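You operate a simulated robot arm through the tools that you are given. There is no shell and no other tool. Be economical: measure what you need, move in short steps, check, and stop when the job is done.

You are at the controls of a simulated robot arm. One attempt, no reset.

JOB
Put things in order on the surface of the table. At the end: the white milk carton is on the white trivet; the tin with the purple lid is in the green bowl; the orange egg cup stands where the clear paprika jar stood; the clear paprika jar stands where the tin with the purple lid stood; whatever was shut is shut again. Leave all else as you found it, and nothing knocked over.

Only the result counts: the job must be done as asked and must still hold three seconds after the hand-in. Knocking over, shifting, dropping, spilling or breaking anything else fails it. Lids that push on must go on centred and level and be pressed home; caps that screw on are set level and turned clockwise until they are tight.

ROBOT AND FRAMES
A 5-joint arm with a two-finger parallel gripper, fixed in place. Base frame: the origin is at the foot of the arm, x ahead of it, y to its left, z up; the work surface is at about z = 0. Readings come in mm, degrees, newtons and seconds.
With the tool pointing down near the work surface it reaches from about 260 to 680 mm from the base axis. Its first joint turns from -66.0 to 66.0 degrees. The tool tilts only in the upright plane through the base axis and itself; it spins freely about its own axis. Payload 2.9 kg.
Tool frame: the origin (TCP) lies between the finger pads and is the grasp point; the fingertips stand 30 mm ahead of it; z points along the fingers, y is the line along which they close. Largest opening 110 mm; finger width 20, thickness 10; the body of the gripper, 48 by 112 mm, starts 55 mm behind the TCP.
Orientation is that of the tool frame in the base frame, as a unit quaternion [x, y, z, w]. With the fingers straight down and closing along the base's y, the tool's x points along the base's -x, its y along +y and its z along -z.

CONTROLS
- The arm moves only by the tool apply_moves. Its argument "motion" is a list of rows, each an object of numbers (a shift or turn left out is 0, a gripper value left out holds the last): "wx", "wy", "wz": the turn, a rotation vector about the tool's x, y, z in units of 60 degrees (1.0 is 60 degrees); "dx", "dy", "dz": the shift along the tool's x, y, z in units of 100 mm (1.0 is 100 mm); "claw": the opening, from 0 (shut) to 1 (fully open). In form: [{"wx": .., "wy": .., "wz": .., "dx": .., "dy": .., "dz": .., "claw": ..}, ...]. A call has 1 to 8 rows; each row is the pose to reach, as a shift and turn from the pose commanded when the call began, along the tool's axes at that moment. A call with a number of a shift or a turn outside -1 to 1 is refused whole. Each row takes 0.2 s and may step no farther than 50 mm and 8.6 degrees from the row before; otherwise, or with a gripper value out of range, the whole call is refused. A pose out of reach is approached as far as the arm can. The call stops where the force on the tool passes 40 N (or 10 N more than at its start, if that is more) or the arm is blocked; 0.2 s more then pass. The fingers move at their own pace (about 108 mm/s each) and stop on an object; they squeeze with about 31 N. The grip force told is the motor's: it shows also when the fingers shut on nothing. Time passes only in rows, and 0.2 s behind the last, so rows that repeat a pose let the fingers close. It gives the time, the measured TCP pose, the force on the tool (base axes), the opening and the grip force at its end, in the units of the frame above (readings bear some noise), and new pictures: "pictures" is both (left out), scene, wrist or none.
- Cameras (640 x 400 px; columns grow to the right, rows downward): "scene" is fixed at [25.9, -451.2, 595.7]; the picture's right is [0.84, -0.55, 0.00], its down [-0.35, -0.54, -0.77] and it looks along [0.42, 0.64, -0.64] (base axes); focal length 240 px, centre (320, 200). "wrist" rides on the gripper at [72, 17, -103] in the tool frame; the picture's right is [-0.23, 0.97, 0.00], its down [-0.76, -0.18, -0.62] and it looks along [-0.61, -0.14, 0.78] (tool axes); focal length 222 px, centre (320, 200). There is no depth. A picture from a camera that has moved, and an enlarged one, comes with that camera's place and axes in the base frame and with its lens.
- close_up(camera, box): a new picture of the part [left, top, right, bottom] of that camera's present view, enlarged. The clock stands still meanwhile.
- finish_job(): hands the job in; it is judged then, once.

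Go step by step. Nothing tells you positions but the pictures and the camera data: compare them with the known pose of the tool, close in by small moves and look again before you grip or let go. The budget is 120 turns and 170 pictures, counting those below and the enlarged ones. Unless the task says otherwise, let go and move clear before handing in, and close with one line.

The tools are called after "Request:" as a command line: name --argument value ..., lists and objects as JSON in quotes. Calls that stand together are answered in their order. apply_moves: Moves the arm, as the interface text tells. Its arguments: {"type":"object","properties":{"motion":{"type":"array","items":{"type":"object","properties":{"wx":{"type":"number"},"wy":{"type":"number"},"wz":{"type":"number"},"dx":{"type":"number"},"dy":{"type":"number"},"dz":{"type":"number"},"claw":{"type":"number"}}}},"pictures":{"type":"string","enum":["both","scene","wrist","none"]}},"required":["motion"]} The other tools are called the same way: close_up (camera, box) takes an enlarged picture of a part of a camera's view; finish_job () hands the job in.

At the start:

```text
time_s: 0.0
position: [508.1, -51.8, 285.3]
tool_rot: [0.0, 1.0, 0.0, 0.001]
force: [-0.6, -0.4, 0.3]
grip_width: 109.9
finger_force: 0.1
```

scene: 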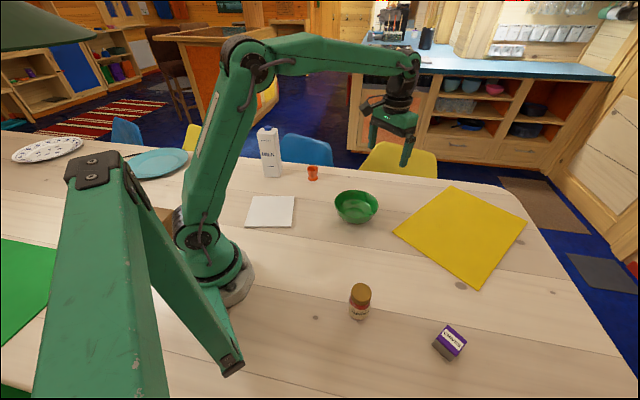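
wrist: 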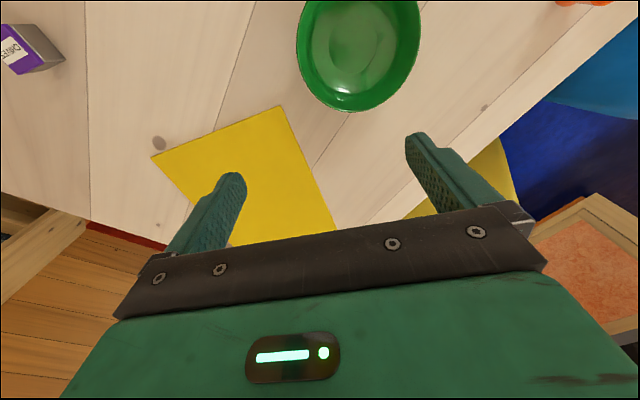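

I see the milk carton, egg cup, bowl, paprika jar, tin and trivet. I'll enlarge the views to measure them.

Request:
close_up --camera "scene" --box '[320, 270, 480, 370]'

Request:
close_up --camera "scene" --box '[230, 120, 390, 240]'

```text
4.00 times, centred on (400, 320) of scene
camera zoom: at [25.9, -451.2, 595.7], right [0.84, -0.55, 0.0], down [-0.35, -0.54, -0.77], along [0.42, 0.64, -0.64], focal length 959 px, centre (0, -280)
```

zoom: 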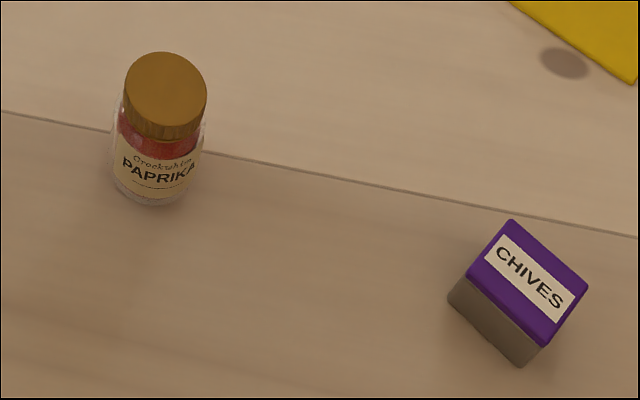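

```text
3.33 times, centred on (310, 180) of scene
camera zoom: at [25.9, -451.2, 595.7], right [0.84, -0.55, 0.0], down [-0.35, -0.54, -0.77], along [0.42, 0.64, -0.64], focal length 800 px, centre (353, 267)
```

zoom: 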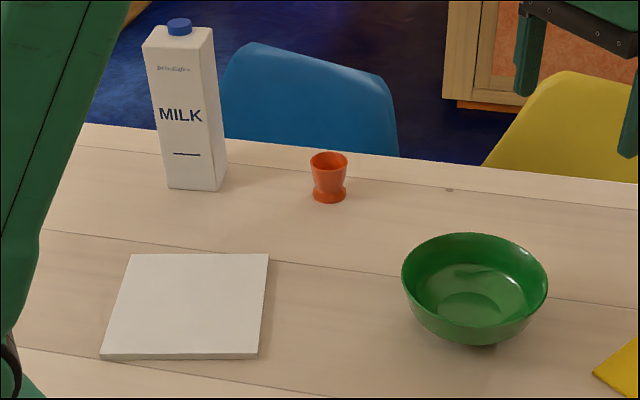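

Estimated positions: tin (373,-438), jar (255,-272), bowl (483,10), egg cup (471,284), carton (345,413), trivet (232,184). I'll go to the tin first, staying high.

Request:
apply_moves --motion '[{"dx": 0.34, "dy": -0.35}, {"dx": 0.6, "dy": -0.7}, {"dx": 0.8, "dy": -1.0}]' --pictures "none"

Request:
apply_moves --motion '[{"dx": 0.2, "dy": -0.4}, {"dx": 0.4, "dy": -0.8}, {"dx": 0.55, "dy": -1.0}]' --pictures "none"

Request:
apply_moves --motion '[{"dy": -0.45}, {"dy": -0.9}, {"dy": -1.0}]' --pictures "wrist"

```text
time_s: 0.8
position: [426.4, -150.8, 286.3]
tool_rot: [0.001, 1.0, -0.001, 0.0]
force: [0.2, -0.6, 0.1]
grip_width: 110.0
finger_force: 0.1
```

```text
time_s: 1.6
position: [372.1, -252.6, 284.7]
tool_rot: [0.0, 1.0, 0.0, 0.0]
force: [0.9, -0.3, 0.3]
grip_width: 110.0
finger_force: 0.0
```

```text
time_s: 2.4
position: [372.8, -353.3, 286.0]
tool_rot: [0.0, 1.0, 0.0, 0.0]
force: [-0.4, -0.5, 0.1]
grip_width: 110.3
finger_force: 0.0
camera wrist: at [300.2, -336.6, 388.5], right [0.23, 0.97, 0.0], down [0.76, -0.18, 0.62], along [0.61, -0.14, -0.78], focal length 222 px, centre (320, 200)
```

wrist: 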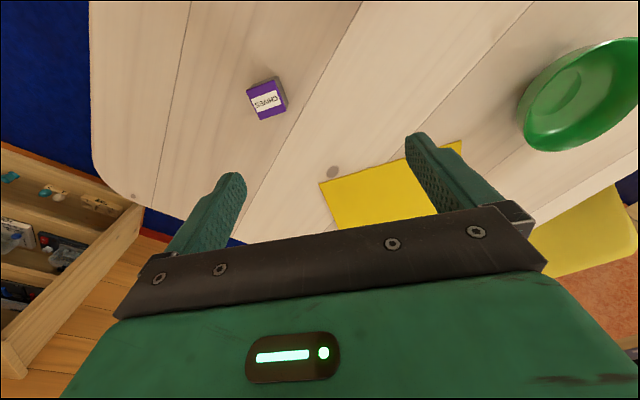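

The tin is confirmed near (372,-436). I'll move above it, yaw to line up, and lower.

Request:
apply_moves --motion '[{"dy": -0.42, "dz": 0.25, "wz": -0.115}, {"dy": -0.83, "dz": 0.5, "wz": -0.115}, {"dy": -0.83, "dz": 0.95, "wz": -0.115}, {"dy": -0.83, "dz": 1.0, "wz": -0.115}]' --pictures "wrist"

Request:
apply_moves --motion '[{"dz": 0.45}, {"dz": 0.65}]'

```text
time_s: 3.4
position: [372.9, -435.6, 183.0]
tool_rot: [-0.06, 0.998, 0.0, 0.0]
force: [-0.5, -0.5, 0.0]
grip_width: 110.1
finger_force: 0.1
camera wrist: at [298.5, -426.8, 286.5], right [0.11, 0.99, 0.0], down [0.78, -0.08, 0.62], along [0.62, -0.07, -0.78], focal length 222 px, centre (320, 200)
```

wrist: 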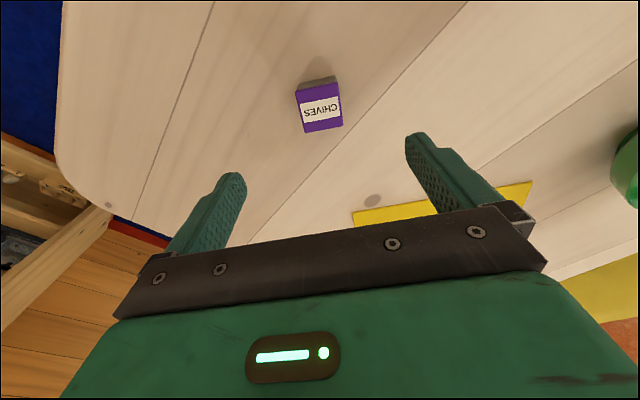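

```text
time_s: 4.0
position: [372.2, -436.4, 118.2]
tool_rot: [-0.061, 0.998, 0.001, 0.0]
force: [0.5, 0.2, 0.1]
grip_width: 109.8
finger_force: 0.1
camera wrist: at [297.6, -427.4, 221.0], right [0.11, 0.99, 0.0], down [0.78, -0.08, 0.62], along [0.62, -0.07, -0.78], focal length 222 px, centre (320, 200)
```

scene: 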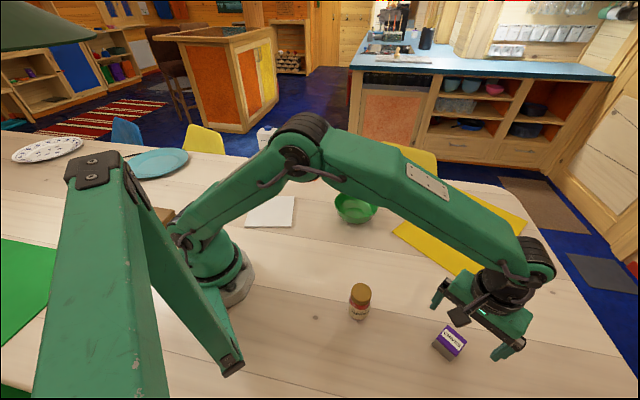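
wrist: 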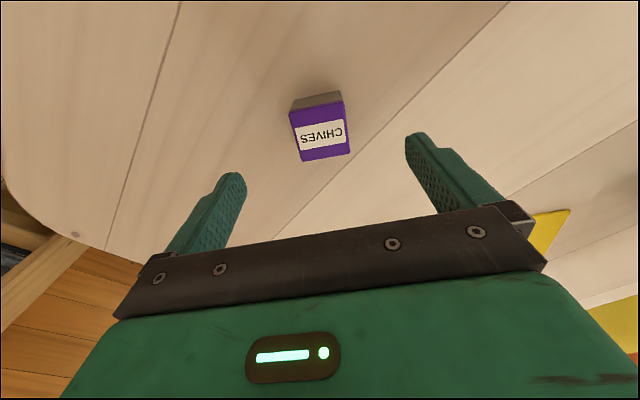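

The tool is centred over the tin. I'll lower and grip.

Request:
apply_moves --motion '[{"dz": 0.4, "wz": 0.035}, {"dz": 0.72, "wz": 0.035}, {"dz": 0.8, "wz": 0.035}, {"dz": 0.8, "wz": 0.035, "claw": 0.3}, {"dz": 0.8, "wz": 0.035, "claw": 0.3}, {"dz": 0.8, "wz": 0.035, "claw": 0.3}]' --pictures "wrist"

```text
time_s: 5.4
position: [372.7, -436.3, 38.1]
tool_rot: [-0.042, 0.999, 0.0, 0.0]
force: [-0.6, 0.1, -0.6]
grip_width: 44.4
finger_force: 30.7
camera wrist: at [298.6, -424.1, 141.8], right [0.14, 0.99, 0.0], down [0.77, -0.11, 0.62], along [0.62, -0.09, -0.78], focal length 222 px, centre (320, 200)
```

wrist: 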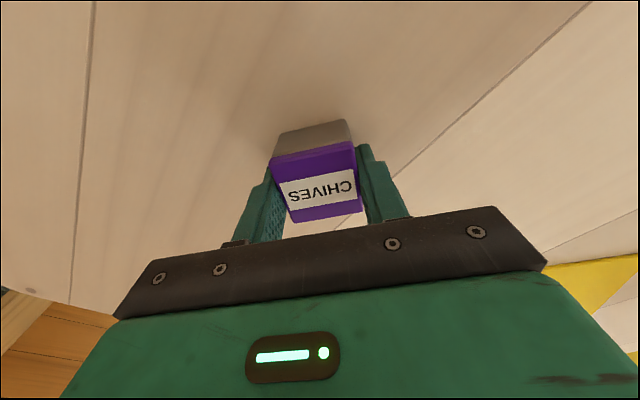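

The tin is gripped. I'll lift it, square the yaw, and carry it toward the bowl.

Request:
apply_moves --motion '[{"dz": -0.2}, {"dz": -0.6, "wz": 0.08}, {"dz": -1.0, "wz": 0.08}]' --pictures "wrist"

Request:
apply_moves --motion '[{"dy": 0.4, "dx": -0.1, "dz": -0.2}, {"dy": 0.8, "dx": -0.2, "dz": -0.4}, {"dy": 1.0, "dx": -0.25, "dz": -0.4}]' --pictures "none"

Request:
apply_moves --motion '[{"dy": 0.4, "dx": -0.1}, {"dy": 0.8, "dx": -0.2}, {"dy": 1.0, "dx": -0.25}]' --pictures "none"

Request:
apply_moves --motion '[{"dy": 0.4, "dx": -0.1}, {"dy": 0.8, "dx": -0.2}, {"dy": 1.0, "dx": -0.25}]' --pictures "wrist"

```text
time_s: 6.2
position: [373.7, -435.8, 140.2]
tool_rot: [0.0, 1.0, 0.0, 0.001]
force: [0.4, 0.1, 0.0]
grip_width: 44.6
finger_force: 30.8
camera wrist: at [300.8, -418.1, 243.4], right [0.23, 0.97, 0.0], down [0.76, -0.18, 0.62], along [0.61, -0.14, -0.78], focal length 222 px, centre (320, 200)
```

wrist: 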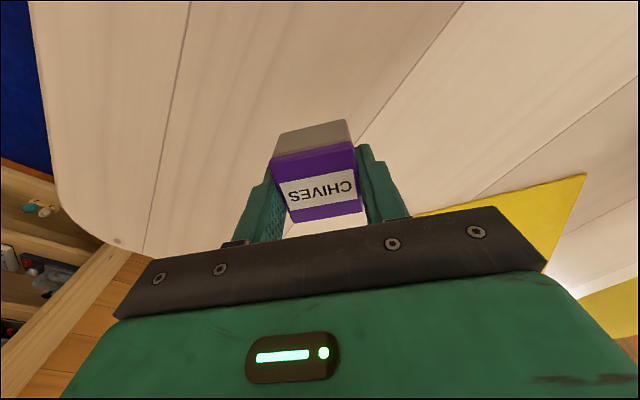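

```text
time_s: 7.0
position: [398.8, -337.4, 181.8]
tool_rot: [0.001, 1.0, -0.001, 0.0]
force: [-0.2, -0.1, -0.3]
grip_width: 44.2
finger_force: 31.3
```

```text
time_s: 7.8
position: [423.2, -236.0, 181.5]
tool_rot: [0.0, 1.0, 0.001, 0.0]
force: [0.3, -0.4, 0.2]
grip_width: 44.3
finger_force: 31.0
```

```text
time_s: 8.6
position: [447.8, -134.3, 181.6]
tool_rot: [0.0, 1.0, 0.0, 0.0]
force: [-0.5, 0.4, 0.0]
grip_width: 44.4
finger_force: 30.8
camera wrist: at [374.9, -117.5, 284.2], right [0.23, 0.97, 0.0], down [0.76, -0.18, 0.62], along [0.61, -0.14, -0.78], focal length 222 px, centre (320, 200)
```

wrist: 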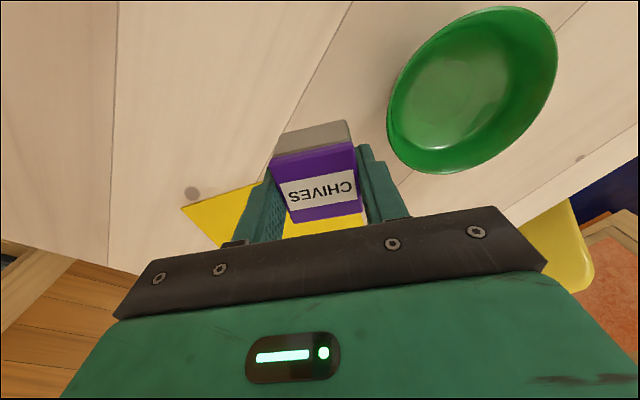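

Continuing over the bowl.

Request:
apply_moves --motion '[{"dy": 0.4, "dx": -0.1}, {"dy": 0.8, "dx": -0.2}, {"dy": 1.0, "dx": -0.35}]' --pictures "wrist"

Request:
apply_moves --motion '[{"dy": 0.45}]'

```text
time_s: 9.4
position: [482.8, -35.1, 179.4]
tool_rot: [0.0, 1.0, 0.0, 0.0]
force: [-0.1, 0.6, -0.4]
grip_width: 44.4
finger_force: 31.5
camera wrist: at [410.4, -17.5, 283.6], right [0.23, 0.97, 0.0], down [0.76, -0.18, 0.62], along [0.61, -0.14, -0.78], focal length 222 px, centre (320, 200)
```

wrist: 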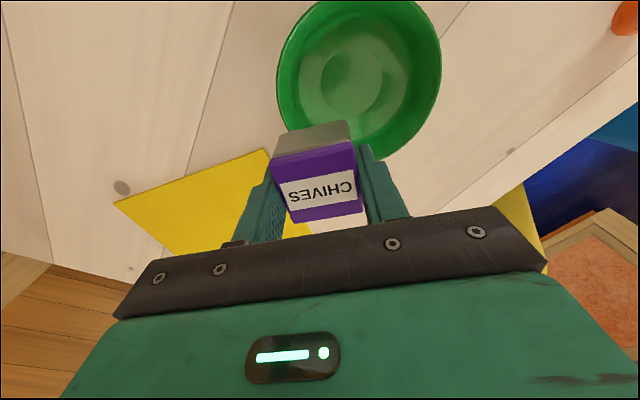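

```text
time_s: 9.8
position: [482.9, 10.6, 182.6]
tool_rot: [0.0, 1.0, 0.0, 0.0]
force: [0.8, -0.9, -1.2]
grip_width: 44.5
finger_force: 31.4
camera wrist: at [411.0, 27.1, 285.3], right [0.23, 0.97, 0.0], down [0.76, -0.18, 0.62], along [0.61, -0.14, -0.78], focal length 222 px, centre (320, 200)
```

scene: 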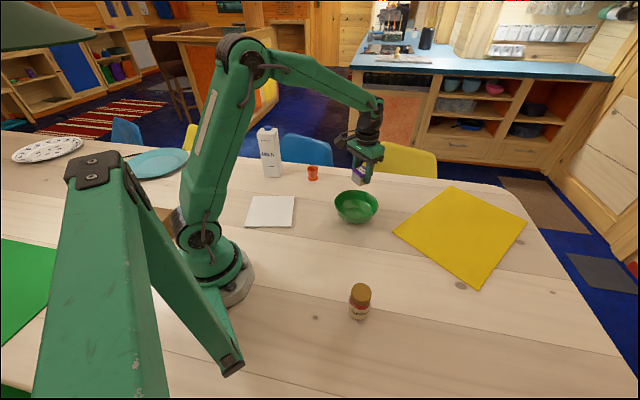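
wrist: 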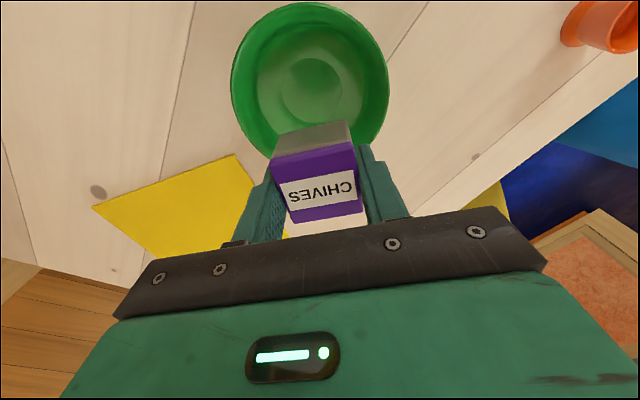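

The tin is above the bowl. I'll check the bowl's exact centre with an enlargement from both cameras.

Request:
close_up --camera "scene" --box '[324, 180, 388, 230]'

Request:
close_up --camera "wrist" --box '[220, 0, 400, 160]'

```text
8.00 times, centred on (356, 205) of scene
camera zoom: at [25.9, -451.3, 595.7], right [0.84, -0.55, 0.0], down [-0.35, -0.54, -0.77], along [0.42, 0.64, -0.64], focal length 1919 px, centre (32, 160)
```

zoom: 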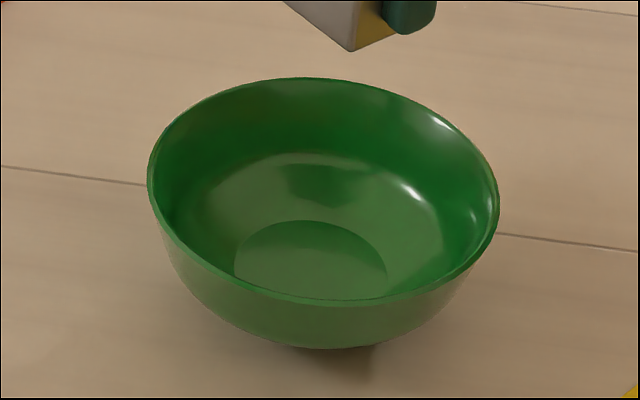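

```text
2.50 times, centred on (310, 80) of wrist
camera zoom: at [411.0, 27.1, 285.3], right [0.23, 0.97, 0.0], down [0.76, -0.18, 0.62], along [0.61, -0.14, -0.78], focal length 555 px, centre (345, 500)
```

zoom: 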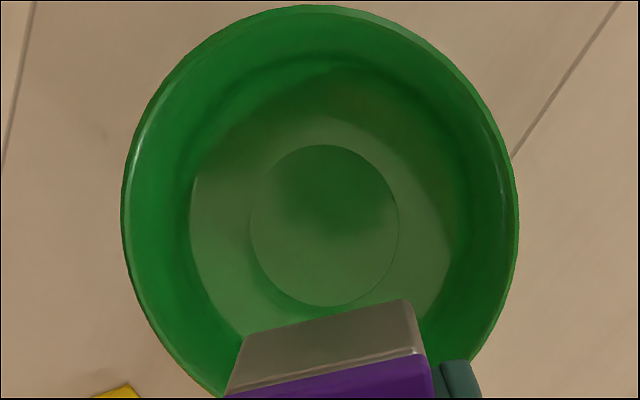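

Bowl floor centre is about (474,6). I'll shift and lower the tin in.

Request:
apply_moves --motion '[{"dx": 0.1, "dy": -0.046, "dz": 0.2}, {"dx": 0.1, "dy": -0.046, "dz": 0.6}, {"dx": 0.1, "dy": -0.046, "dz": 1.0}]' --pictures "scene"

Request:
apply_moves --motion '[{"dz": 0.15}, {"dz": 0.28}, {"dz": 0.32}]' --pictures "both"

```text
time_s: 10.6
position: [474.3, 3.9, 80.2]
tool_rot: [0.0, 1.0, 0.0, 0.0]
force: [-0.6, -0.7, -1.6]
grip_width: 44.2
finger_force: 31.2
```

scene: 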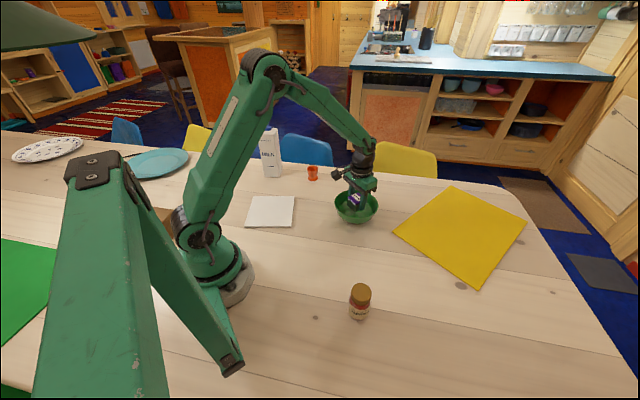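

```text
time_s: 11.4
position: [474.1, 4.2, 48.4]
tool_rot: [0.0, 1.0, 0.0, 0.001]
force: [-4.4, -1.6, 10.7]
grip_width: 44.4
finger_force: 31.0
camera wrist: at [400.6, 22.5, 152.4], right [0.23, 0.97, 0.0], down [0.76, -0.18, 0.62], along [0.61, -0.14, -0.78], focal length 222 px, centre (320, 200)
```

scene: 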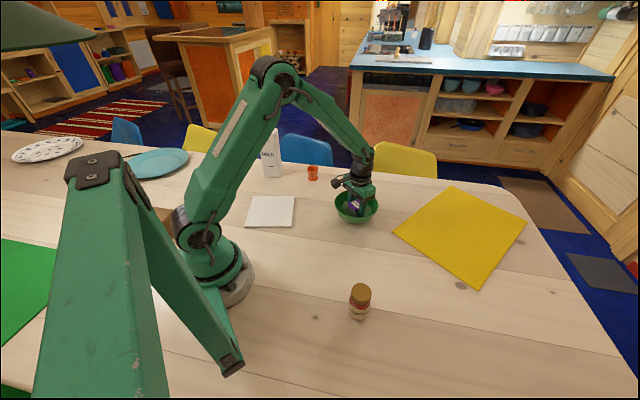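
wrist: 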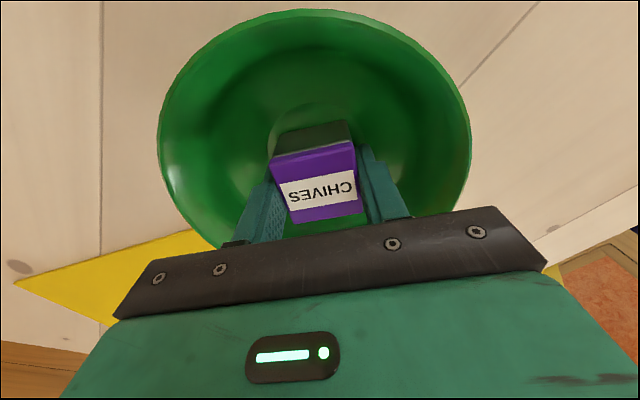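

The tin touches with about 10 N and some side force. I'll look closer before releasing.

Request:
close_up --camera "wrist" --box '[220, 60, 420, 185]'

Request:
close_up --camera "scene" --box '[324, 180, 388, 230]'

```text
3.20 times, centred on (320, 122) of wrist
camera zoom: at [400.6, 22.5, 152.4], right [0.23, 0.97, 0.0], down [0.76, -0.18, 0.62], along [0.61, -0.14, -0.78], focal length 711 px, centre (320, 448)
```

zoom: 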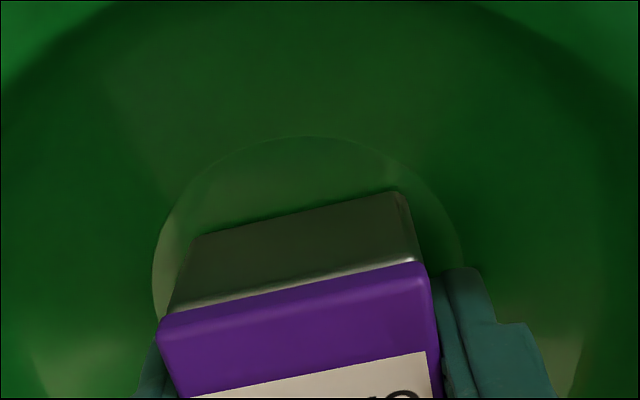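

```text
8.00 times, centred on (356, 205) of scene
camera zoom: at [25.9, -451.2, 595.7], right [0.84, -0.55, 0.0], down [-0.35, -0.54, -0.77], along [0.42, 0.64, -0.64], focal length 1919 px, centre (32, 160)
```

zoom: 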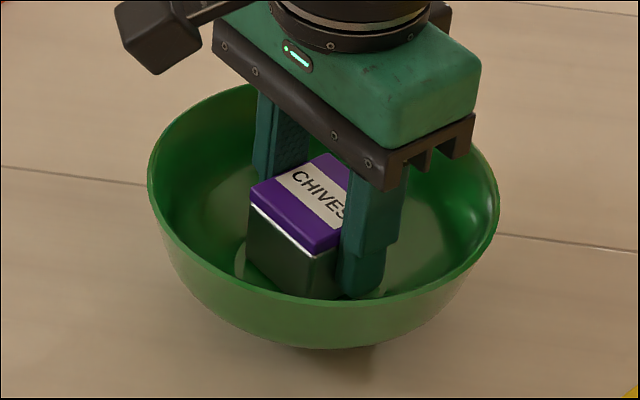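

The tin sits centred on the bowl's flat floor. I'll release with a small opening, then retreat.

Request:
apply_moves --motion '[{"dz": -0.01, "claw": 0.5}, {"dz": -0.01, "claw": 0.54}, {"dz": -0.01, "claw": 0.54}, {"dz": -0.2, "claw": 0.54}, {"dz": -0.6, "claw": 0.54}, {"dz": -1.0, "claw": 0.54}]' --pictures "both"

```text
time_s: 12.8
position: [473.0, 5.1, 149.5]
tool_rot: [0.0, 1.0, -0.001, -0.001]
force: [-0.3, -0.8, 0.0]
grip_width: 59.4
finger_force: 0.1
camera wrist: at [399.8, 22.3, 253.1], right [0.23, 0.97, 0.0], down [0.76, -0.18, 0.62], along [0.61, -0.14, -0.78], focal length 222 px, centre (320, 200)
```

scene: 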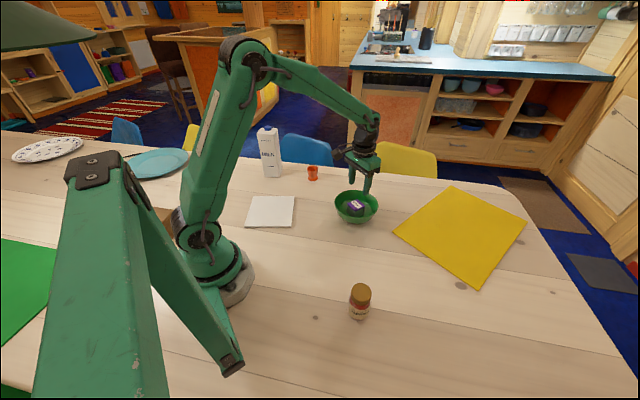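
wrist: 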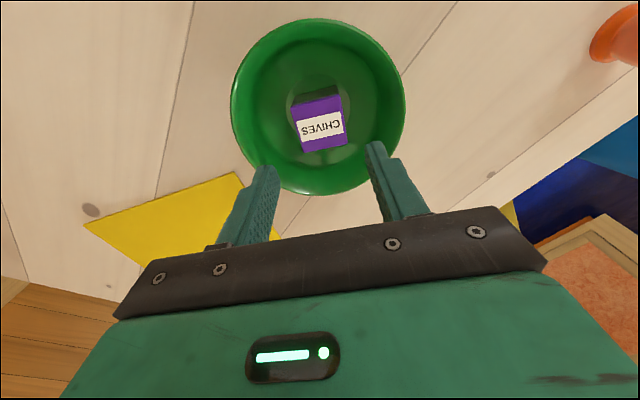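

The tin is in the bowl, level and shut. Next is the jar at about (255,-272).

Request:
apply_moves --motion '[{"dx": 0.3, "dy": -0.35, "dz": -0.15, "claw": 1.0}, {"dx": 0.6, "dy": -0.7, "dz": -0.3}, {"dx": 0.8, "dy": -1.0, "dz": -0.4}]' --pictures "none"

Request:
apply_moves --motion '[{"dx": 0.3, "dy": -0.35}, {"dx": 0.6, "dy": -0.7}, {"dx": 0.8, "dy": -1.0}]' --pictures "none"

Request:
apply_moves --motion '[{"dx": 0.25, "dy": -0.35}, {"dx": 0.55, "dy": -0.72}]' --pictures "both"

```text
time_s: 13.6
position: [393.1, -95.4, 190.5]
tool_rot: [0.0, 1.0, 0.0, 0.0]
force: [0.1, -0.7, -0.5]
grip_width: 110.0
finger_force: 0.0
```

```text
time_s: 14.4
position: [312.4, -194.8, 188.6]
tool_rot: [0.0, 1.0, -0.001, -0.001]
force: [-0.2, 0.4, -0.1]
grip_width: 109.8
finger_force: 0.1
```

```text
time_s: 15.0
position: [257.3, -266.7, 187.2]
tool_rot: [-0.002, 1.0, 0.0, 0.0]
force: [-0.1, 0.7, -0.2]
grip_width: 109.7
finger_force: 0.0
camera wrist: at [184.3, -248.8, 291.3], right [0.23, 0.97, 0.0], down [0.76, -0.18, 0.62], along [0.61, -0.14, -0.78], focal length 222 px, centre (320, 200)
```

scene: 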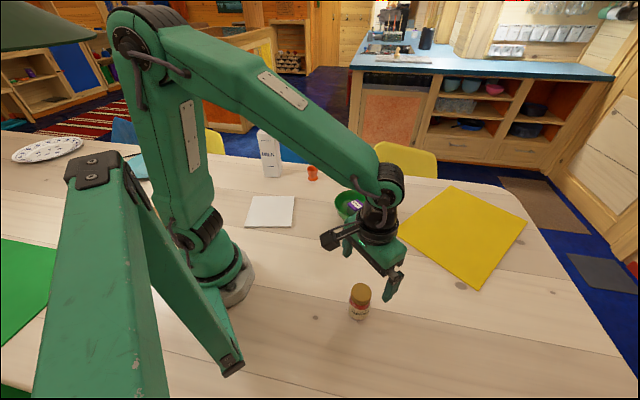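
wrist: 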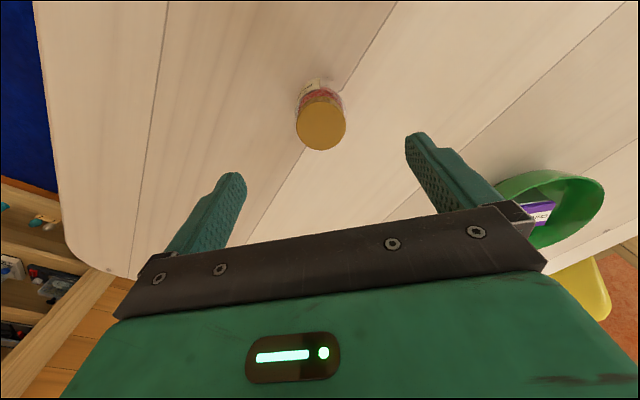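

Enlarging the jar from the wrist view to fix its position.

Request:
close_up --camera "wrist" --box '[256, 60, 384, 160]'

Request:
close_up --camera "scene" --box '[328, 275, 392, 325]'

```text
4.00 times, centred on (320, 110) of wrist
camera zoom: at [184.3, -248.8, 291.3], right [0.23, 0.97, 0.0], down [0.76, -0.18, 0.62], along [0.61, -0.14, -0.78], focal length 888 px, centre (320, 560)
```

zoom: 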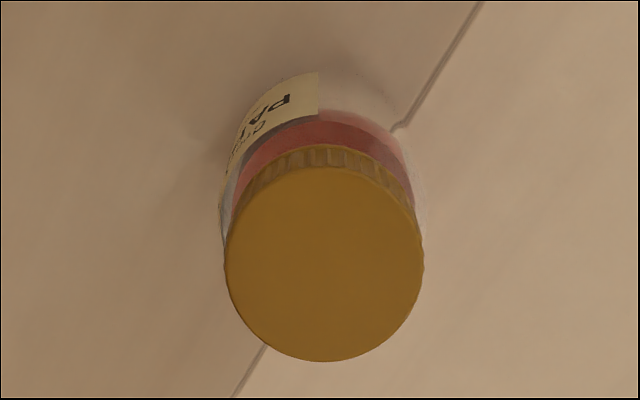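

```text
8.00 times, centred on (360, 300) of scene
camera zoom: at [26.0, -451.2, 595.7], right [0.84, -0.55, 0.0], down [-0.35, -0.54, -0.77], along [0.42, 0.64, -0.64], focal length 1919 px, centre (0, -600)
```

zoom: 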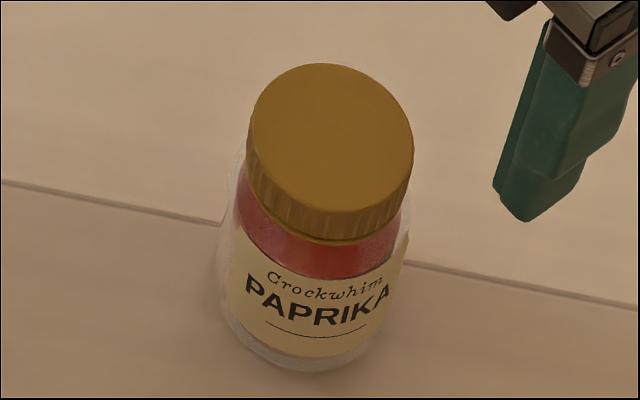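

The jar is at about (257,-267), 90 mm tall, and I'm centred over it. I'll lower partway and check.

Request:
apply_moves --motion '[{"dz": 0.35}, {"dz": 0.6}]' --pictures "wrist"

```text
time_s: 15.6
position: [258.2, -264.1, 127.2]
tool_rot: [0.001, 1.0, -0.001, 0.0]
force: [0.3, 0.1, -0.6]
grip_width: 110.1
finger_force: 0.0
camera wrist: at [184.5, -246.8, 230.7], right [0.23, 0.97, 0.0], down [0.76, -0.18, 0.62], along [0.61, -0.14, -0.78], focal length 222 px, centre (320, 200)
```

wrist: 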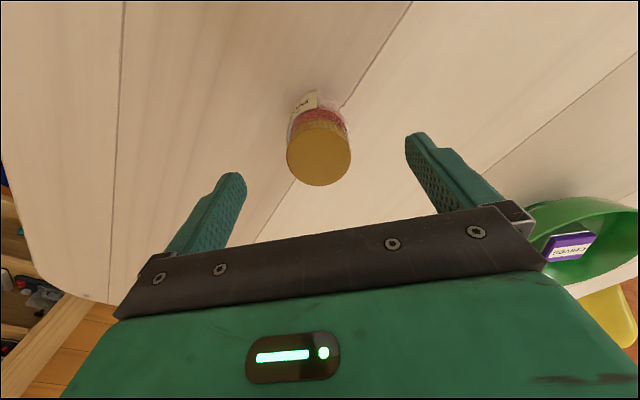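

Aligned within a few mm. I'll lower and grip the glass body.

Request:
apply_moves --motion '[{"dz": 0.3, "dx": 0.02}, {"dz": 0.6, "dx": 0.02}, {"dz": 0.72, "dx": 0.02}, {"dz": 0.72, "dx": 0.02, "claw": 0.7}, {"dz": 0.72, "dx": 0.02, "claw": 0.35}, {"dz": 0.72, "dx": 0.02, "claw": 0.35}, {"dz": 0.72, "dx": 0.02, "claw": 0.35}]' --pictures "both"

```text
time_s: 17.2
position: [254.4, -264.9, 56.6]
tool_rot: [0.0, 1.0, 0.0, 0.0]
force: [-0.3, 0.1, 0.2]
grip_width: 52.8
finger_force: 30.7
camera wrist: at [182.3, -248.1, 160.5], right [0.23, 0.97, 0.0], down [0.76, -0.18, 0.62], along [0.61, -0.14, -0.78], focal length 222 px, centre (320, 200)
```

scene: 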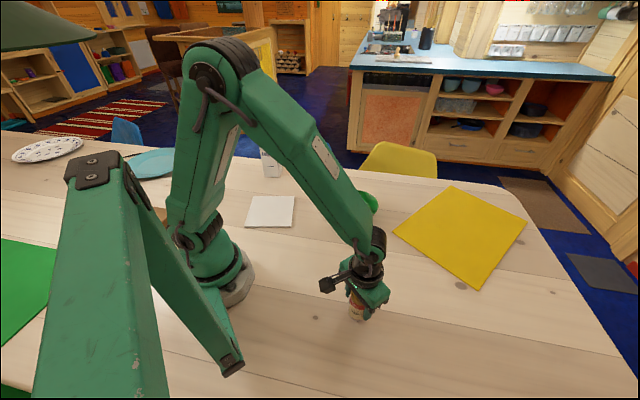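
wrist: 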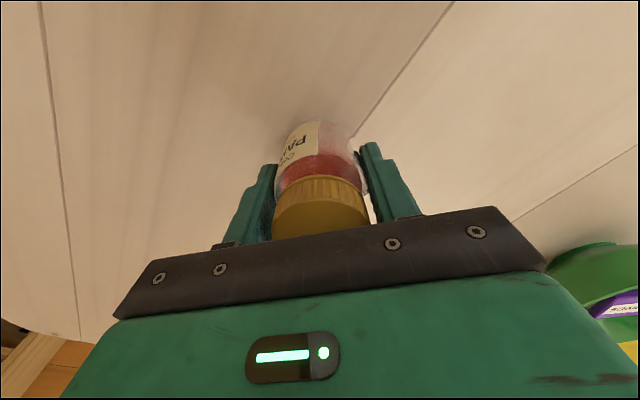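

The jar is gripped (52.8 mm). I'll zoom to learn its offset in the grip, then lift slightly.

Request:
close_up --camera "wrist" --box '[240, 100, 400, 240]'

Request:
close_up --camera "scene" --box '[316, 260, 396, 330]'

Request:
apply_moves --motion '[{"dz": -0.2}, {"dz": -0.6}, {"dz": -1.0}]' --pictures "none"

```text
2.86 times, centred on (320, 170) of wrist
camera zoom: at [182.3, -248.1, 160.5], right [0.23, 0.97, 0.0], down [0.76, -0.18, 0.62], along [0.61, -0.14, -0.78], focal length 635 px, centre (320, 286)
```

zoom: 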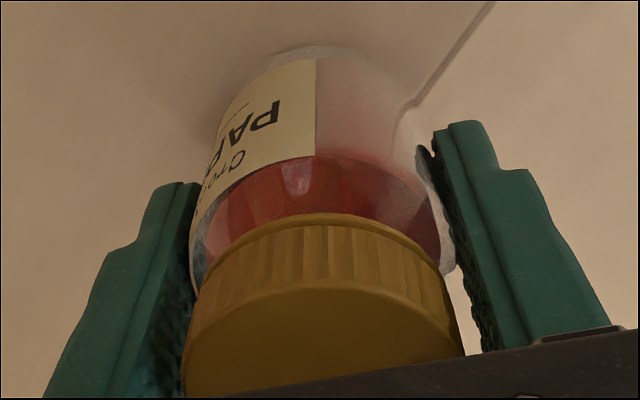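

```text
5.71 times, centred on (356, 295) of scene
camera zoom: at [25.9, -451.2, 595.7], right [0.84, -0.55, 0.0], down [-0.35, -0.54, -0.77], along [0.42, 0.64, -0.64], focal length 1371 px, centre (114, -343)
```

zoom: 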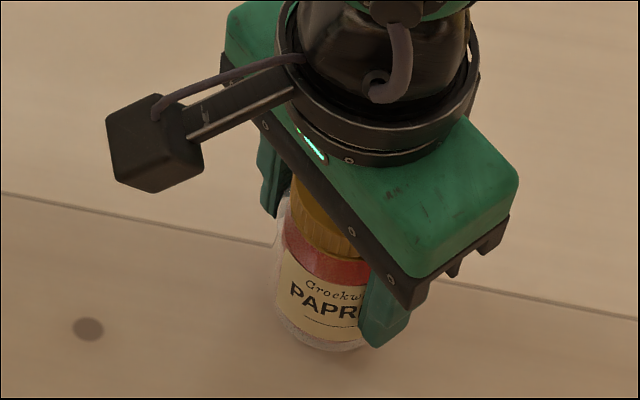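

```text
time_s: 18.0
position: [253.6, -265.7, 157.0]
tool_rot: [0.0, 1.0, 0.0, 0.0]
force: [-0.2, -0.4, -2.3]
grip_width: 53.1
finger_force: 31.0
```

The jar is held with its centre about 3 mm beyond the TCP in x. I'll carry it to the tin's former spot.

Request:
apply_moves --motion '[{"dx": -0.27, "dy": -0.4}, {"dx": -0.5, "dy": -0.75}, {"dx": -0.58, "dy": -0.86}]' --pictures "none"

Request:
apply_moves --motion '[{"dx": -0.27, "dy": -0.4}, {"dx": -0.5, "dy": -0.75}, {"dx": -0.58, "dy": -0.86}, {"dx": -0.58, "dy": -0.86, "dz": 0.4}]' --pictures "both"

```text
time_s: 18.8
position: [314.1, -352.1, 157.3]
tool_rot: [0.0, 1.0, 0.0, 0.0]
force: [-0.4, 0.4, -2.2]
grip_width: 52.8
finger_force: 31.0
```

```text
time_s: 19.8
position: [370.3, -438.2, 114.7]
tool_rot: [0.0, 1.0, 0.0, -0.001]
force: [-1.1, -0.1, -2.2]
grip_width: 52.9
finger_force: 30.9
camera wrist: at [297.4, -421.7, 217.9], right [0.23, 0.97, 0.0], down [0.76, -0.18, 0.62], along [0.61, -0.14, -0.78], focal length 222 px, centre (320, 200)
```

scene: 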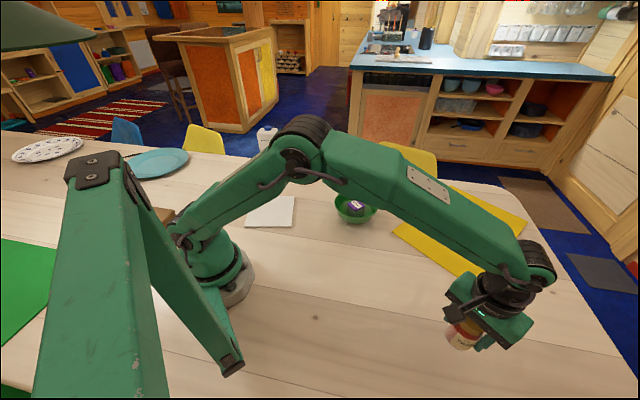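
wrist: 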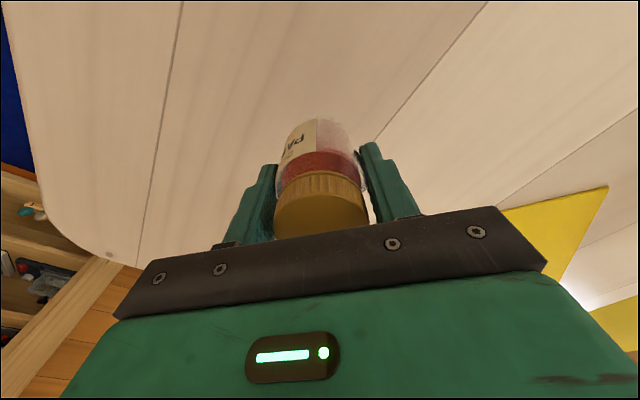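

On target; lowering the jar to the table and checking contact.

Request:
apply_moves --motion '[{"dz": 0.3}, {"dz": 0.5}, {"dz": 0.58}, {"dz": 0.595}]' --pictures "scene"

```text
time_s: 20.8
position: [372.9, -437.4, 57.9]
tool_rot: [0.0, 1.0, -0.002, 0.001]
force: [2.8, -1.7, 16.1]
grip_width: 52.3
finger_force: 30.9
```

scene: 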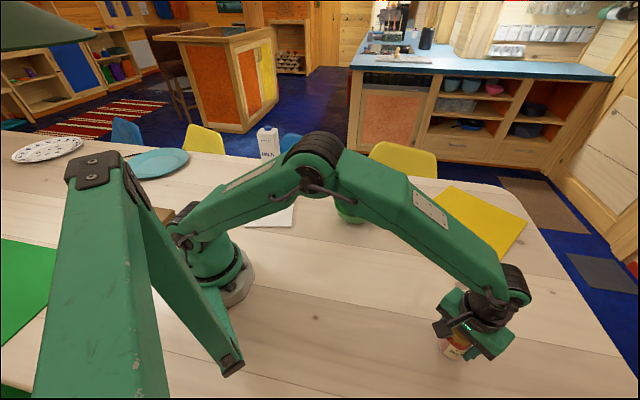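

The jar is on the table. I'll release and rise.

Request:
apply_moves --motion '[{"dz": -0.01, "claw": 0.6}, {"dz": -0.01, "claw": 0.8}, {"dz": -0.01, "claw": 0.8}, {"dz": -0.3, "claw": 0.8}, {"dz": -0.7, "claw": 0.8}, {"dz": -1.0, "claw": 0.8}]' --pictures "both"

Request:
close_up --camera "wrist" --box '[256, 60, 384, 160]'

```text
time_s: 22.2
position: [370.9, -439.2, 155.9]
tool_rot: [0.0, 1.0, -0.001, 0.0]
force: [0.1, -0.7, -0.7]
grip_width: 88.0
finger_force: 0.0
camera wrist: at [297.2, -421.1, 260.0], right [0.23, 0.97, 0.0], down [0.76, -0.18, 0.62], along [0.61, -0.14, -0.78], focal length 222 px, centre (320, 200)
```

scene: 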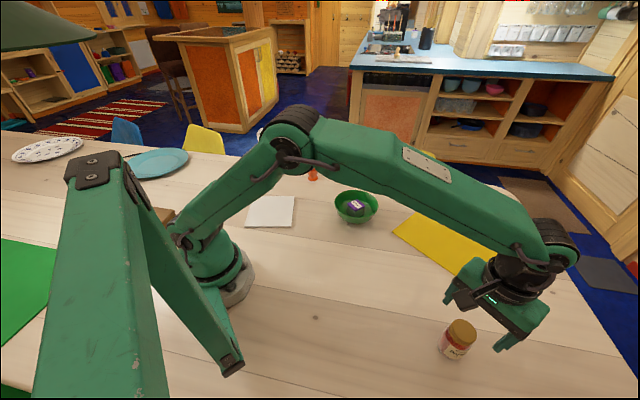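
wrist: 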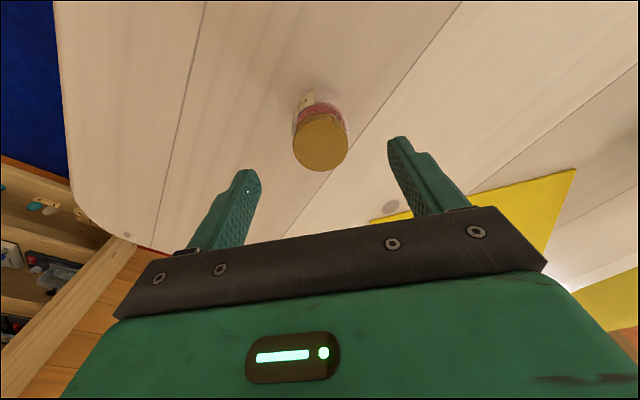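

```text
4.00 times, centred on (320, 110) of wrist
camera zoom: at [297.2, -421.1, 260.0], right [0.23, 0.97, 0.0], down [0.76, -0.18, 0.62], along [0.61, -0.14, -0.78], focal length 888 px, centre (320, 560)
```

zoom: 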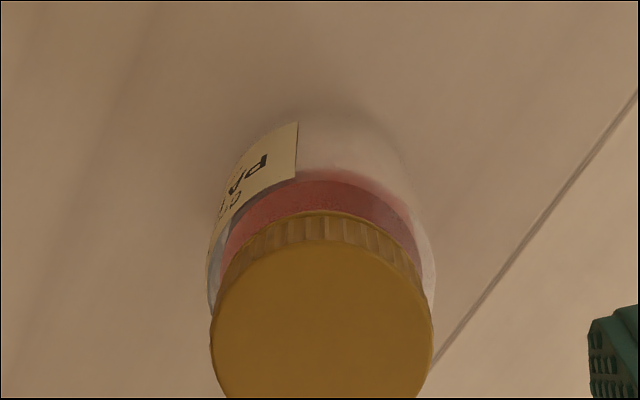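

The jar stands on the tin's former spot. I'll travel to the egg cup at about (471,284).

Request:
apply_moves --motion '[{"dz": -0.2, "dy": 0.3}, {"dz": -0.3, "dy": 0.7, "dx": -0.1}, {"dz": -0.3, "dy": 1.0, "dx": -0.2}]' --pictures "none"

Request:
apply_moves --motion '[{"dy": 0.45, "dx": -0.1}, {"dy": 0.9, "dx": -0.2}, {"dy": 1.0, "dx": -0.2}]' --pictures "none"

Request:
apply_moves --motion '[{"dy": 0.45, "dx": -0.1}, {"dy": 0.9, "dx": -0.2}, {"dy": 1.0, "dx": -0.2}]' --pictures "none"

Request:
apply_moves --motion '[{"dy": 0.45, "dx": -0.1}, {"dy": 0.9, "dx": -0.2}, {"dy": 1.0, "dx": -0.2}]' --pictures "none"

Request:
apply_moves --motion '[{"dy": 0.45, "dx": -0.1}, {"dy": 0.9, "dx": -0.2}, {"dy": 1.0, "dx": -0.2}]' --pictures "none"

Request:
apply_moves --motion '[{"dy": 0.45}, {"dy": 0.9}, {"dy": 1.0}]' --pictures "wrist"

```text
time_s: 23.0
position: [390.7, -338.2, 184.8]
tool_rot: [0.0, 1.0, -0.001, 0.001]
force: [0.3, -0.1, 0.3]
grip_width: 88.2
finger_force: 0.1
```

```text
time_s: 23.8
position: [411.4, -237.3, 185.4]
tool_rot: [0.0, 1.0, -0.001, 0.0]
force: [0.3, -0.2, 0.3]
grip_width: 87.8
finger_force: 0.0
```

```text
time_s: 24.6
position: [431.5, -137.5, 184.9]
tool_rot: [0.0, 1.0, 0.0, 0.0]
force: [0.5, 0.3, 0.4]
grip_width: 87.7
finger_force: 0.1
```

```text
time_s: 25.4
position: [450.7, -39.1, 185.8]
tool_rot: [0.0, 1.0, 0.0, 0.0]
force: [-0.3, 0.1, 0.9]
grip_width: 88.1
finger_force: 0.0
```

```text
time_s: 26.2
position: [471.1, 63.9, 186.2]
tool_rot: [0.0, 1.0, 0.0, 0.0]
force: [0.2, 0.2, 0.0]
grip_width: 87.9
finger_force: 0.1
```

```text
time_s: 27.0
position: [471.8, 163.5, 186.9]
tool_rot: [0.001, 1.0, 0.001, 0.0]
force: [0.3, 0.8, 0.0]
grip_width: 88.0
finger_force: 0.0
camera wrist: at [399.2, 180.6, 290.1], right [0.23, 0.97, 0.0], down [0.76, -0.18, 0.62], along [0.61, -0.14, -0.78], focal length 222 px, centre (320, 200)
```

wrist: 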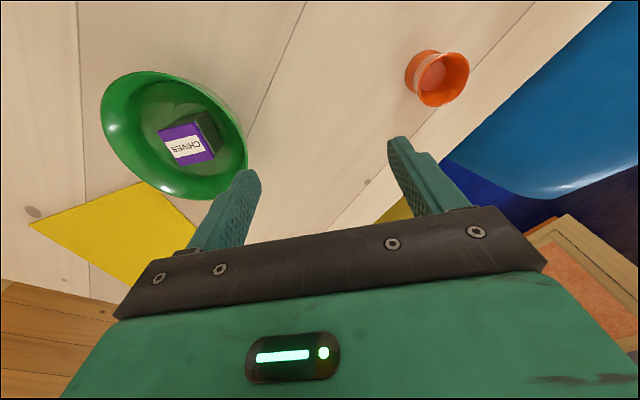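

Egg cup rim is at about (470,286). Moving above it and looking.

Request:
apply_moves --motion '[{"dy": 0.45}, {"dy": 0.9}, {"dy": 1.0}]' --pictures "none"

Request:
apply_moves --motion '[{"dy": 0.22, "dz": 0.3}, {"dy": 0.22, "dz": 0.6}]' --pictures "both"

Request:
close_up --camera "wrist" --box '[240, 60, 400, 180]'

```text
time_s: 27.8
position: [471.1, 263.2, 185.9]
tool_rot: [0.0, 1.0, 0.0, 0.0]
force: [-0.9, 0.4, 0.1]
grip_width: 88.0
finger_force: 0.0
```

```text
time_s: 28.4
position: [467.9, 285.6, 126.5]
tool_rot: [0.0, 1.0, 0.0, 0.001]
force: [-1.6, -0.1, -0.5]
grip_width: 88.1
finger_force: 0.2
camera wrist: at [396.6, 302.7, 229.1], right [0.23, 0.97, 0.0], down [0.76, -0.18, 0.62], along [0.61, -0.14, -0.78], focal length 222 px, centre (320, 200)
```

scene: 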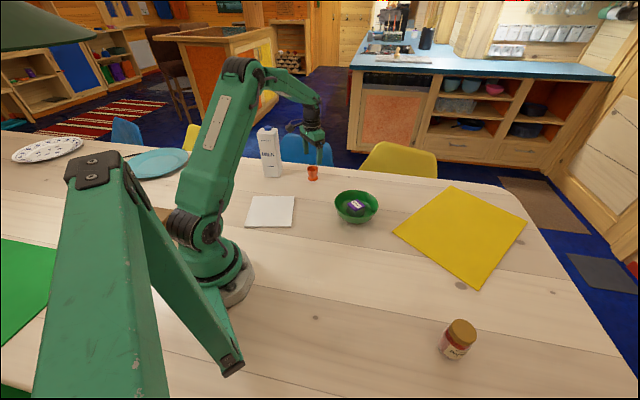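
wrist: 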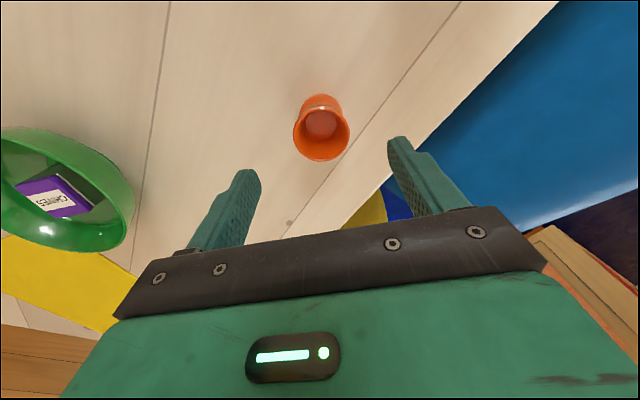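

```text
3.33 times, centred on (320, 120) of wrist
camera zoom: at [396.6, 302.7, 229.1], right [0.23, 0.97, 0.0], down [0.76, -0.18, 0.62], along [0.61, -0.14, -0.78], focal length 740 px, centre (320, 467)
```

zoom: 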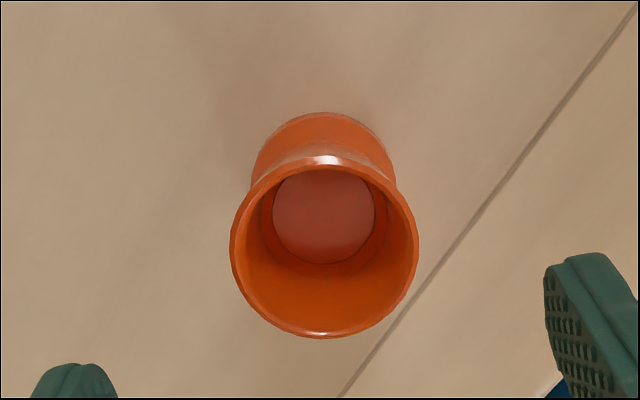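

Centred over the cup; lowering and gripping gently.

Request:
apply_moves --motion '[{"dz": 0.4, "dy": 0.015}, {"dz": 0.7, "dy": 0.015}, {"dz": 0.84, "dy": 0.015}, {"dz": 0.84, "dy": 0.015, "claw": 0.6}, {"dz": 0.84, "dy": 0.015, "claw": 0.35}, {"dz": 0.84, "dy": 0.015, "claw": 0.35}, {"dz": 0.84, "dy": 0.015, "claw": 0.35}]' --pictures "wrist"

Request:
close_up --camera "scene" --box '[280, 130, 344, 190]'

```text
time_s: 30.0
position: [470.5, 286.1, 43.1]
tool_rot: [0.0, 1.0, 0.0, 0.0]
force: [-1.8, 0.1, -0.2]
grip_width: 46.4
finger_force: 30.7
camera wrist: at [397.5, 303.2, 145.3], right [0.23, 0.97, 0.0], down [0.76, -0.18, 0.62], along [0.61, -0.14, -0.78], focal length 222 px, centre (320, 200)
```

wrist: 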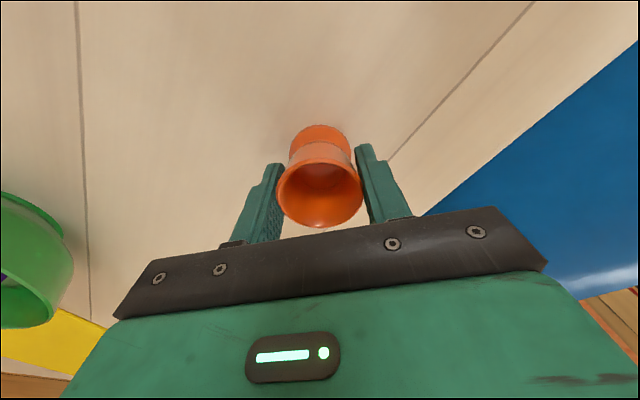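

```text
6.67 times, centred on (312, 160) of scene
camera zoom: at [25.9, -451.2, 595.7], right [0.84, -0.55, 0.0], down [-0.35, -0.54, -0.77], along [0.42, 0.64, -0.64], focal length 1599 px, centre (373, 467)
```

zoom: 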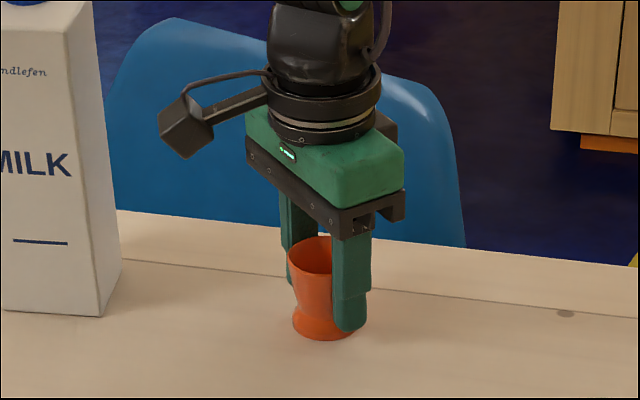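

The cup is gripped. I'll lift it and carry it to the jar's former spot (257,-266).

Request:
apply_moves --motion '[{"dz": -0.2}, {"dz": -0.6}, {"dz": -1.0}, {"dz": -1.0, "dy": -0.4}, {"dz": -1.0, "dy": -0.8}, {"dz": -1.0, "dy": -1.0}]' --pictures "wrist"

Request:
apply_moves --motion '[{"dy": -0.4, "dx": 0.1, "dz": -0.1}, {"dy": -0.8, "dx": 0.2, "dz": -0.2}, {"dy": -1.0, "dx": 0.3, "dz": -0.2}]' --pictures "none"

Request:
apply_moves --motion '[{"dy": -0.4, "dx": 0.1}, {"dy": -0.8, "dx": 0.2}, {"dy": -1.0, "dx": 0.3}]' --pictures "none"

Request:
apply_moves --motion '[{"dy": -0.4, "dx": 0.2}, {"dy": -0.8, "dx": 0.4}, {"dy": -1.0, "dx": 0.5}]' --pictures "none"

Request:
apply_moves --motion '[{"dy": -0.4, "dx": 0.2}, {"dy": -0.8, "dx": 0.4}, {"dy": -1.0, "dx": 0.6}]' --pictures "both"

```text
time_s: 31.4
position: [472.7, 185.5, 142.0]
tool_rot: [0.0, 1.0, 0.0, 0.0]
force: [-1.1, 0.3, -0.5]
grip_width: 46.6
finger_force: 31.3
camera wrist: at [399.0, 201.5, 245.4], right [0.23, 0.97, 0.0], down [0.76, -0.18, 0.62], along [0.61, -0.14, -0.78], focal length 222 px, centre (320, 200)
```

wrist: 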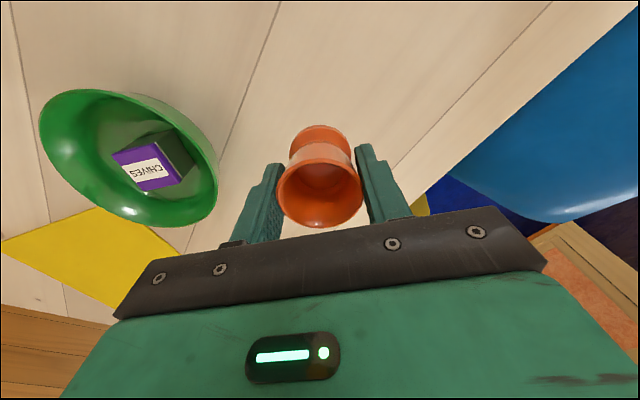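

```text
time_s: 32.2
position: [441.6, 86.7, 162.1]
tool_rot: [0.0, 1.0, 0.001, 0.0]
force: [-0.2, -0.4, -1.2]
grip_width: 46.5
finger_force: 30.5
```

```text
time_s: 33.0
position: [411.5, -12.7, 161.8]
tool_rot: [-0.001, 1.0, 0.0, 0.0]
force: [0.8, 0.3, -1.3]
grip_width: 46.0
finger_force: 30.8
```

```text
time_s: 33.8
position: [359.2, -112.6, 162.8]
tool_rot: [0.0, 1.0, 0.0, 0.0]
force: [0.7, 0.4, -1.3]
grip_width: 46.4
finger_force: 31.3
```

```text
time_s: 34.6
position: [300.6, -214.1, 161.8]
tool_rot: [-0.001, 1.0, 0.0, 0.0]
force: [0.1, 0.4, -1.0]
grip_width: 46.3
finger_force: 31.0
camera wrist: at [227.4, -196.2, 264.4], right [0.23, 0.97, 0.0], down [0.76, -0.18, 0.62], along [0.61, -0.14, -0.78], focal length 222 px, centre (320, 200)
```

scene: 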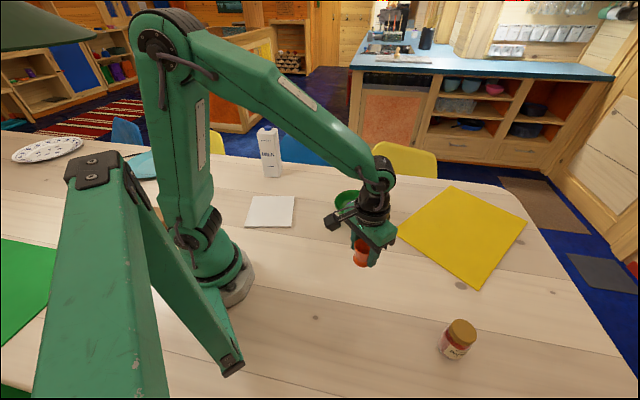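
wrist: 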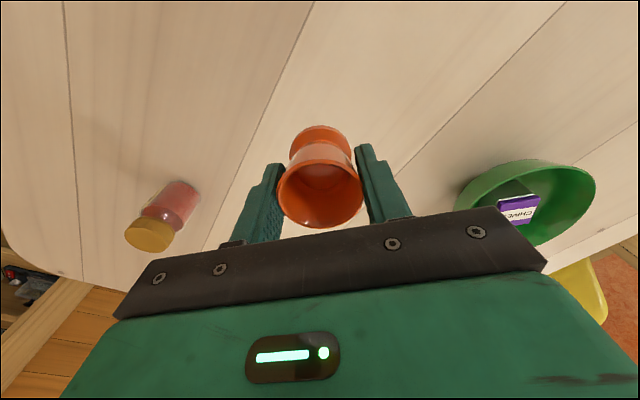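

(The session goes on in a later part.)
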